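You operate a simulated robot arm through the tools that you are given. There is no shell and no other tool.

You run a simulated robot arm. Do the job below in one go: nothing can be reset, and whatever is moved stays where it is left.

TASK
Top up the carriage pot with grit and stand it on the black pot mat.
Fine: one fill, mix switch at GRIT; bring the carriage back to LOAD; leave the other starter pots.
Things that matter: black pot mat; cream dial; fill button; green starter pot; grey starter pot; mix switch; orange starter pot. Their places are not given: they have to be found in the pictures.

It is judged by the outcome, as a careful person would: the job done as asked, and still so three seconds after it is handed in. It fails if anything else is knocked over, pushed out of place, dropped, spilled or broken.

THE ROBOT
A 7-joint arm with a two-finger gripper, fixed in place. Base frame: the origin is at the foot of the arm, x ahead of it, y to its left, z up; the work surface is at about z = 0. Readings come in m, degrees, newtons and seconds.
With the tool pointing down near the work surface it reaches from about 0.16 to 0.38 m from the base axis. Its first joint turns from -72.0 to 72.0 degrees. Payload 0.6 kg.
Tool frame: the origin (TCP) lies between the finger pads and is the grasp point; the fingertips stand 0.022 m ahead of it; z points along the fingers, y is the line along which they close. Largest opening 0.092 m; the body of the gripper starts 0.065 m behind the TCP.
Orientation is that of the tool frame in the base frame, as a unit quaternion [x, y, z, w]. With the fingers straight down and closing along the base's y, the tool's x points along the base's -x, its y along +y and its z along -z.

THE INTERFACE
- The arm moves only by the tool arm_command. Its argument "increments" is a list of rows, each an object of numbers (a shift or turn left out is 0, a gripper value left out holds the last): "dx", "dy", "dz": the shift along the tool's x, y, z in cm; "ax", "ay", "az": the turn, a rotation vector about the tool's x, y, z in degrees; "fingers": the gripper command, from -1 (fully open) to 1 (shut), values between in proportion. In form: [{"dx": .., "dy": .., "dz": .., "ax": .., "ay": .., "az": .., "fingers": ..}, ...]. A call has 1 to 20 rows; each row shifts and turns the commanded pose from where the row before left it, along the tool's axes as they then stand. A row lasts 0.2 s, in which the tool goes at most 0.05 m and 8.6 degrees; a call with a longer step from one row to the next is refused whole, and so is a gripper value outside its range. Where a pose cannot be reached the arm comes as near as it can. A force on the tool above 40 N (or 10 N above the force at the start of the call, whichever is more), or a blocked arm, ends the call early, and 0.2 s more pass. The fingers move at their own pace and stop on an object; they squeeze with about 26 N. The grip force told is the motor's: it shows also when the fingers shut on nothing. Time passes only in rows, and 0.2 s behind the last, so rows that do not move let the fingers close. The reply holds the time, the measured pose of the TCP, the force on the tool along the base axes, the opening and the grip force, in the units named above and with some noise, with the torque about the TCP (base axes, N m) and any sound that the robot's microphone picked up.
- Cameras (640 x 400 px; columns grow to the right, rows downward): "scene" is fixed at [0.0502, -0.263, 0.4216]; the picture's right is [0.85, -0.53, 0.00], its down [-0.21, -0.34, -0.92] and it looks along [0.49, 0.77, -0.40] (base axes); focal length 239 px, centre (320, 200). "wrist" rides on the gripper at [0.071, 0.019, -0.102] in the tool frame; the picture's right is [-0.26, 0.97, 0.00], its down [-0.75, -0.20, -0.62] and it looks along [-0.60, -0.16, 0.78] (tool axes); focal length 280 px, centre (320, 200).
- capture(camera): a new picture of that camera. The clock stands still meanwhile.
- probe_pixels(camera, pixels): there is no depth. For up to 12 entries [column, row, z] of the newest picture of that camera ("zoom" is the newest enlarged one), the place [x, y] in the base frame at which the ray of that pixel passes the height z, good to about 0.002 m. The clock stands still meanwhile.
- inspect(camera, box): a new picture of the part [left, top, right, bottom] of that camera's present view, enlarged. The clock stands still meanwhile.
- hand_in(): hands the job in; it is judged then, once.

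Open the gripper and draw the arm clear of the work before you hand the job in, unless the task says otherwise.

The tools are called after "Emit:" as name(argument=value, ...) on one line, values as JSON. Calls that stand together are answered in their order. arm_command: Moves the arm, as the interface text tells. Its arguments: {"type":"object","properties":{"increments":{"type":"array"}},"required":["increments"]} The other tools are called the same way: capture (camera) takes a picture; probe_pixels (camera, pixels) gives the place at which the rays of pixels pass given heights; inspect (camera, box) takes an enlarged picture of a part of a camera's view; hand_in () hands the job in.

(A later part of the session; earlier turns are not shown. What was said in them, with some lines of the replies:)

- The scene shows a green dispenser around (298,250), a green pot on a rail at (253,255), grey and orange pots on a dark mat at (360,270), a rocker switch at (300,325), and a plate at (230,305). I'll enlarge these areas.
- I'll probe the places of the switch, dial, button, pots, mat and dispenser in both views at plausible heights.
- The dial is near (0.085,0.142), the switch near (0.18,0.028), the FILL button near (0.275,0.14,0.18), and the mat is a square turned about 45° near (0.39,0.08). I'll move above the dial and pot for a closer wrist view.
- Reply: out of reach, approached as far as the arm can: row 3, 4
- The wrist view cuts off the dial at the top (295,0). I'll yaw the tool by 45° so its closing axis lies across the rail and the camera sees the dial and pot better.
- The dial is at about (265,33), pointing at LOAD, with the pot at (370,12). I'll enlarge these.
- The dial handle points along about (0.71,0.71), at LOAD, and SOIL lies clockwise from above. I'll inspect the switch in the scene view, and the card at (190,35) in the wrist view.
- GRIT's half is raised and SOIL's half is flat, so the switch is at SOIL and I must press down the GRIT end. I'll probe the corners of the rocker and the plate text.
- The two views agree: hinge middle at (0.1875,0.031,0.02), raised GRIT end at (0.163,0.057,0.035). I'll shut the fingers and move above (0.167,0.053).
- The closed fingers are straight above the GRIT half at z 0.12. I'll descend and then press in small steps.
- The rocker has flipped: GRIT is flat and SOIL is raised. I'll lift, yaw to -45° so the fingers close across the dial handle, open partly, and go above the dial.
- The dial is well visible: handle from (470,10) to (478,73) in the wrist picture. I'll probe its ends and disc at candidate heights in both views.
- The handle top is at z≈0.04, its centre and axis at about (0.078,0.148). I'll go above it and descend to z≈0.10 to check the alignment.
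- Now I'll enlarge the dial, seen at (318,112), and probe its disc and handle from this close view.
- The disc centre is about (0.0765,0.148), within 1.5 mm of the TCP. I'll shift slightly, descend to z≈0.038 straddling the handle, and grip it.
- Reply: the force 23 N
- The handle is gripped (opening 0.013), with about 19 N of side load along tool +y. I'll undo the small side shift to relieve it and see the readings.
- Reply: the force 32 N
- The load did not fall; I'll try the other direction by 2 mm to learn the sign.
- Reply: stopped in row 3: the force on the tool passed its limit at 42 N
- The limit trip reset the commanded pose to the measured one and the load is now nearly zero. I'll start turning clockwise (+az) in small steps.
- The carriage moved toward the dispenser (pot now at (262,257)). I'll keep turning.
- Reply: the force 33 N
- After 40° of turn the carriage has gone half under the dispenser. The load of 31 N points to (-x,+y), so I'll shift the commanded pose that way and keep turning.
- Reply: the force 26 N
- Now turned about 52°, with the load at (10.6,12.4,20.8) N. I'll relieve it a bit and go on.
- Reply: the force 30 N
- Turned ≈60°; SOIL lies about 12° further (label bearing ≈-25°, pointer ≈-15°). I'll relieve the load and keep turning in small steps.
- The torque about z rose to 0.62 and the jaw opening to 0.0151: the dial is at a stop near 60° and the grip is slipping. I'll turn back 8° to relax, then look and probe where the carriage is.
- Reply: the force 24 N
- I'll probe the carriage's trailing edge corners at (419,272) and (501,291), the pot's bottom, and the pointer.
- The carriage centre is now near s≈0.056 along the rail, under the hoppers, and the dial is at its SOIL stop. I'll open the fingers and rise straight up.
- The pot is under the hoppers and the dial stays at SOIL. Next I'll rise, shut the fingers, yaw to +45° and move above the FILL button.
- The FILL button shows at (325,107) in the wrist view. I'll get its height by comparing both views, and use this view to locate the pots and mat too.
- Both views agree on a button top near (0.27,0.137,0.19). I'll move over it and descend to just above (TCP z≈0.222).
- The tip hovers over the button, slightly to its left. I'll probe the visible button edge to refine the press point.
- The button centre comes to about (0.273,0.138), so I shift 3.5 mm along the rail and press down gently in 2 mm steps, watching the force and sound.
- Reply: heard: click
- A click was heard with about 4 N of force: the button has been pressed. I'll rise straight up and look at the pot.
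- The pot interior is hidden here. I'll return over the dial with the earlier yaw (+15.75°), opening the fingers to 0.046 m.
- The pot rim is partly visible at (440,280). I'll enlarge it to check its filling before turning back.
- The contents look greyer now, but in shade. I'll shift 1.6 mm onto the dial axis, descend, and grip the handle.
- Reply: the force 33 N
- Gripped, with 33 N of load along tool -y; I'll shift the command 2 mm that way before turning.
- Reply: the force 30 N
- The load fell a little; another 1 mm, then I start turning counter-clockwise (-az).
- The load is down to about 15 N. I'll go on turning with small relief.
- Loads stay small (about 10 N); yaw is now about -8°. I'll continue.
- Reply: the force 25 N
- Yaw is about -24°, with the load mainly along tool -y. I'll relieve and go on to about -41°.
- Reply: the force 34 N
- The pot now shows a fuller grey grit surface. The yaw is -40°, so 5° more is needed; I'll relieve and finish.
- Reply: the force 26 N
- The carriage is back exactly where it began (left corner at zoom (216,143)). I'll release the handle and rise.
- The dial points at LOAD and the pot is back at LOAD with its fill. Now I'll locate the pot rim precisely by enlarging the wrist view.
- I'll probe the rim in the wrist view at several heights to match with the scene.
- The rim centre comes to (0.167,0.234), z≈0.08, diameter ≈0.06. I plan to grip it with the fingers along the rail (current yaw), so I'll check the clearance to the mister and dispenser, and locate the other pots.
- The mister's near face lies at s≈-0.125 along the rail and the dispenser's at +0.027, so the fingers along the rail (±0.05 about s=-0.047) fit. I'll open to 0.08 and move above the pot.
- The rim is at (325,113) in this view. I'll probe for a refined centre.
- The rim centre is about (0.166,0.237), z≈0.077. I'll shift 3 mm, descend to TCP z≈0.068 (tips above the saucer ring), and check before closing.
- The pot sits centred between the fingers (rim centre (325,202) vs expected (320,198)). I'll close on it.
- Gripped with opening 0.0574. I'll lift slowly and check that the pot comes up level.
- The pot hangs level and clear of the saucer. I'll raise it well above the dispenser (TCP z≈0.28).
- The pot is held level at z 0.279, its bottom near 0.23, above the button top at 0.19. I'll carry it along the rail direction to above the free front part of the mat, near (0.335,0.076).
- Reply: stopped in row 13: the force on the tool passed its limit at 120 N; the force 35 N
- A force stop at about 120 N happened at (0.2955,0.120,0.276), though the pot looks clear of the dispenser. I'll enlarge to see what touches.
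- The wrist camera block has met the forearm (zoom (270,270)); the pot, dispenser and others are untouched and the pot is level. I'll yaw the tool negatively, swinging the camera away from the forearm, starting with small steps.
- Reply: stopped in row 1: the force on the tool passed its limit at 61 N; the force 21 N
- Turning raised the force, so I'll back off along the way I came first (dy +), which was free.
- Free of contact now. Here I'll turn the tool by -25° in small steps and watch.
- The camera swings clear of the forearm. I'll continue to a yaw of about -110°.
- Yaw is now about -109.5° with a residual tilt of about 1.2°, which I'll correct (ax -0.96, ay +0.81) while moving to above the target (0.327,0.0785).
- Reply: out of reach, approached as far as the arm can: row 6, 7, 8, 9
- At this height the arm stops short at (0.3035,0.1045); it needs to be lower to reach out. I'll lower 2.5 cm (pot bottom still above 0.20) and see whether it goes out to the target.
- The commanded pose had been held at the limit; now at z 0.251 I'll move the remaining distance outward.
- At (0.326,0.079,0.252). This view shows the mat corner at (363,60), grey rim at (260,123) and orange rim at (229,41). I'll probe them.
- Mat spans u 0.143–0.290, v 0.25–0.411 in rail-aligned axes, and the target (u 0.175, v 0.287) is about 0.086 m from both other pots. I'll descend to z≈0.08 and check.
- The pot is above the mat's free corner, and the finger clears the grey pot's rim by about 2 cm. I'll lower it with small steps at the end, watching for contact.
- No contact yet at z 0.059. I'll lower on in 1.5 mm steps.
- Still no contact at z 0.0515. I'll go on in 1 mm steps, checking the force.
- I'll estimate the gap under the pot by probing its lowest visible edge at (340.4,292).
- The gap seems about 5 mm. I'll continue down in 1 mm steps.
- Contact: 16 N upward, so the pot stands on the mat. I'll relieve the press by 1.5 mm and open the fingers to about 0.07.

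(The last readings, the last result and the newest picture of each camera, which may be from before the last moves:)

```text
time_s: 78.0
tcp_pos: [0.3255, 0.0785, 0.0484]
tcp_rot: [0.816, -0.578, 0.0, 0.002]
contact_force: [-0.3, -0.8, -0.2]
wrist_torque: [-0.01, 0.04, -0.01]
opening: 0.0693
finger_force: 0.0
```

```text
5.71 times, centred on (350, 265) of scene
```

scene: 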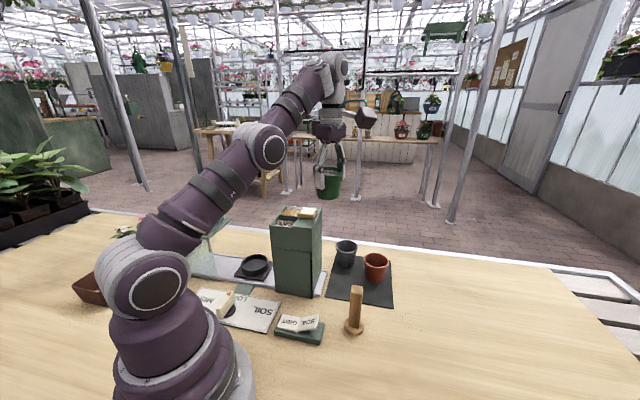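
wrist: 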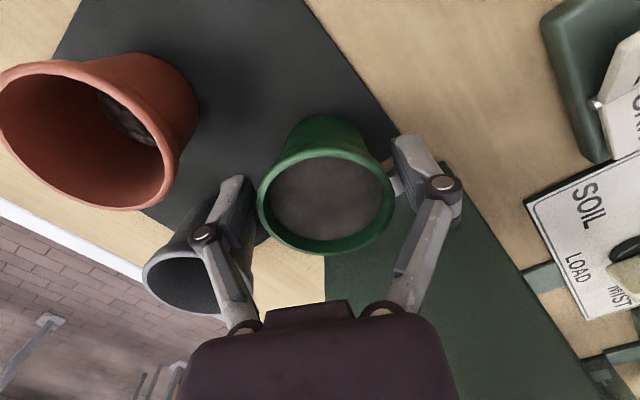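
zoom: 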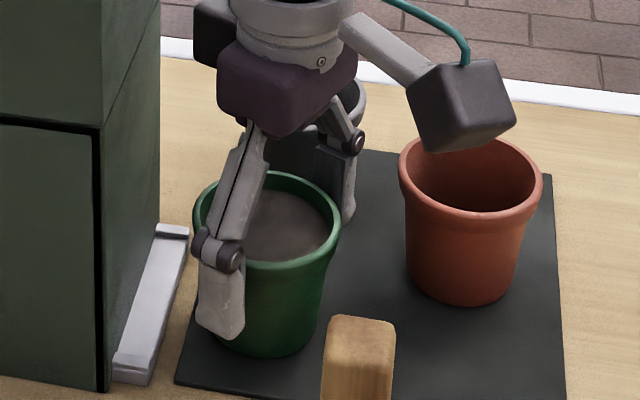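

The pot stands free between the open fingers. I'll rise straight up, slowly at first.

Emit:
arm_command(increments=[{"dz": -0.5}, {"dz": -0.7}, {"dz": -1}, {"dz": -1.2}, {"dz": -1.5}, {"dz": -2}, {"dz": -2.5}, {"dz": -2.5}, {"dz": -2.5}, {"dz": -2.5}, {"dz": -2.5}, {}])

Emit:
capture(camera="wrist")

Emit:
inspect(camera="scene", box=[180, 190, 420, 350])

```text
time_s: 80.6
tcp_pos: [0.3266, 0.0787, 0.242]
tcp_rot: [0.817, -0.577, 0.0, 0.002]
contact_force: [0.2, 0.3, 1.3]
wrist_torque: [-0.04, 0.01, 0.03]
opening: 0.0693
finger_force: 0.0
```

```text
taken
```

wrist: 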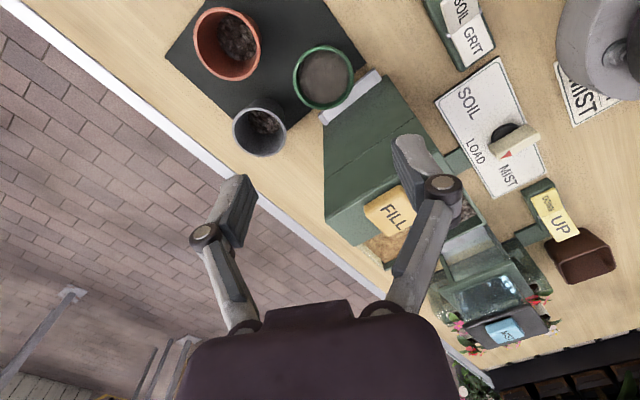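

```text
2.50 times, centred on (300, 270) of scene
```

zoom: 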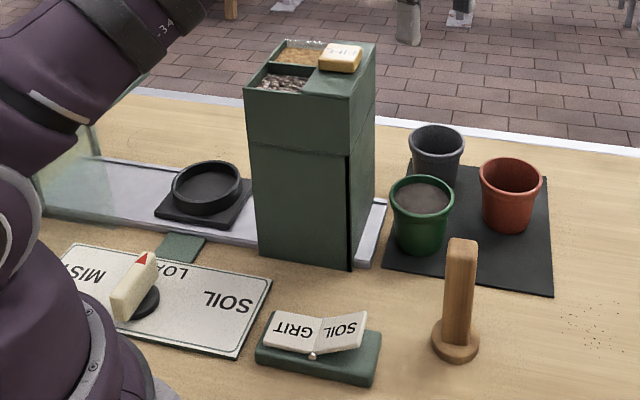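

All is as wanted: green pot on the mat, other pots untouched, dial at LOAD, GRIT pressed. I'll check the pot on the mat closely and draw the arm back and up.

Emit:
inspect(camera="wrist", box=[170, 0, 410, 160])

Emit:
arm_command(increments=[{"dx": 0.5, "dy": 1.53}, {"dx": 0.5, "dy": 1.53}, {"dx": 0.5, "dy": 1.53}, {"dx": 0.5, "dy": 1.53}, {"dx": 0.5, "dy": 1.53}, {"dx": 0.5, "dy": 1.53}, {"dz": -2}, {"dz": -2}, {"dz": -2}, {}])

Emit:
capture(camera="scene")

Emit:
inspect(camera="scene", box=[180, 190, 420, 350])

```text
2.50 times, centred on (290, 80) of wrist
```

zoom: 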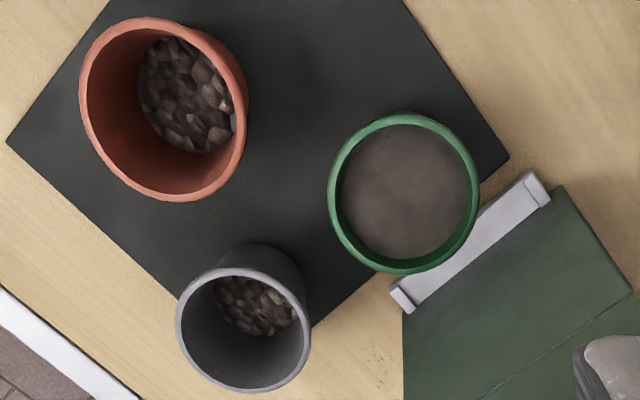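

```text
time_s: 82.8
tcp_pos: [0.2503, 0.0205, 0.3018]
tcp_rot: [0.817, -0.577, 0.0, 0.001]
contact_force: [-0.1, 0.2, 0.1]
wrist_torque: [-0.01, -0.04, 0.03]
opening: 0.0691
finger_force: 0.1
```

```text
taken
```

scene: 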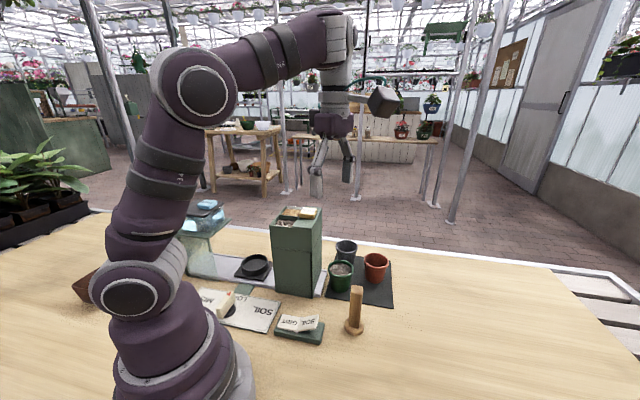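

```text
2.50 times, centred on (300, 270) of scene
```

zoom: 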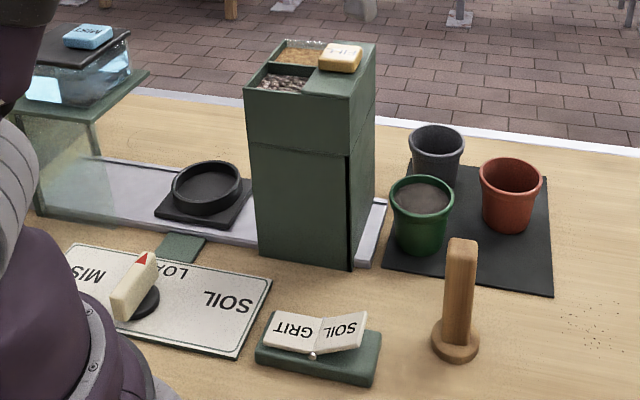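

The pot stands wholly on the mat (base edge about 1 cm inside), everything else is in place, and the arm is clear. I'll open the gripper fully and hold a moment.

Emit:
arm_command(increments=[{"fingers": -1}, {}, {}])

```text
time_s: 83.6
tcp_pos: [0.2508, 0.0209, 0.3009]
tcp_rot: [0.816, -0.578, 0.0, 0.002]
contact_force: [-0.5, -0.6, 0.3]
wrist_torque: [0.04, 0.01, 0.03]
opening: 0.0918
finger_force: 0.0
```

The gripper is fully open and the arm is clear of the work, so I hand the job in.

Emit:
hand_in()

```text
The job is handed in.
```

The green carriage pot has been topped up with one fill of grit and is standing on the black pot mat. I've handed the job in.

- **Switch and fill:** the mix switch is at GRIT. I pressed FILL once and heard one click. Afterwards the pot was visibly fuller, with a grey surface.
- **Carriage:** the cream dial points at LOAD, and the empty carriage is back where it started.
- **Other pots:** I didn't touch the grey and orange pots. In the last pictures they stand where they were, and nothing looks spilled or knocked over.
- **One bump on the way:** while I carried the pot over the dispenser, the camera on the gripper hit the robot's own forearm, with a force of about 120 N. I backed off, turned the tool and went on. The pot stayed level in the grip, and the pictures show no damage or spill.

The gripper is open and the arm is clear of the work.
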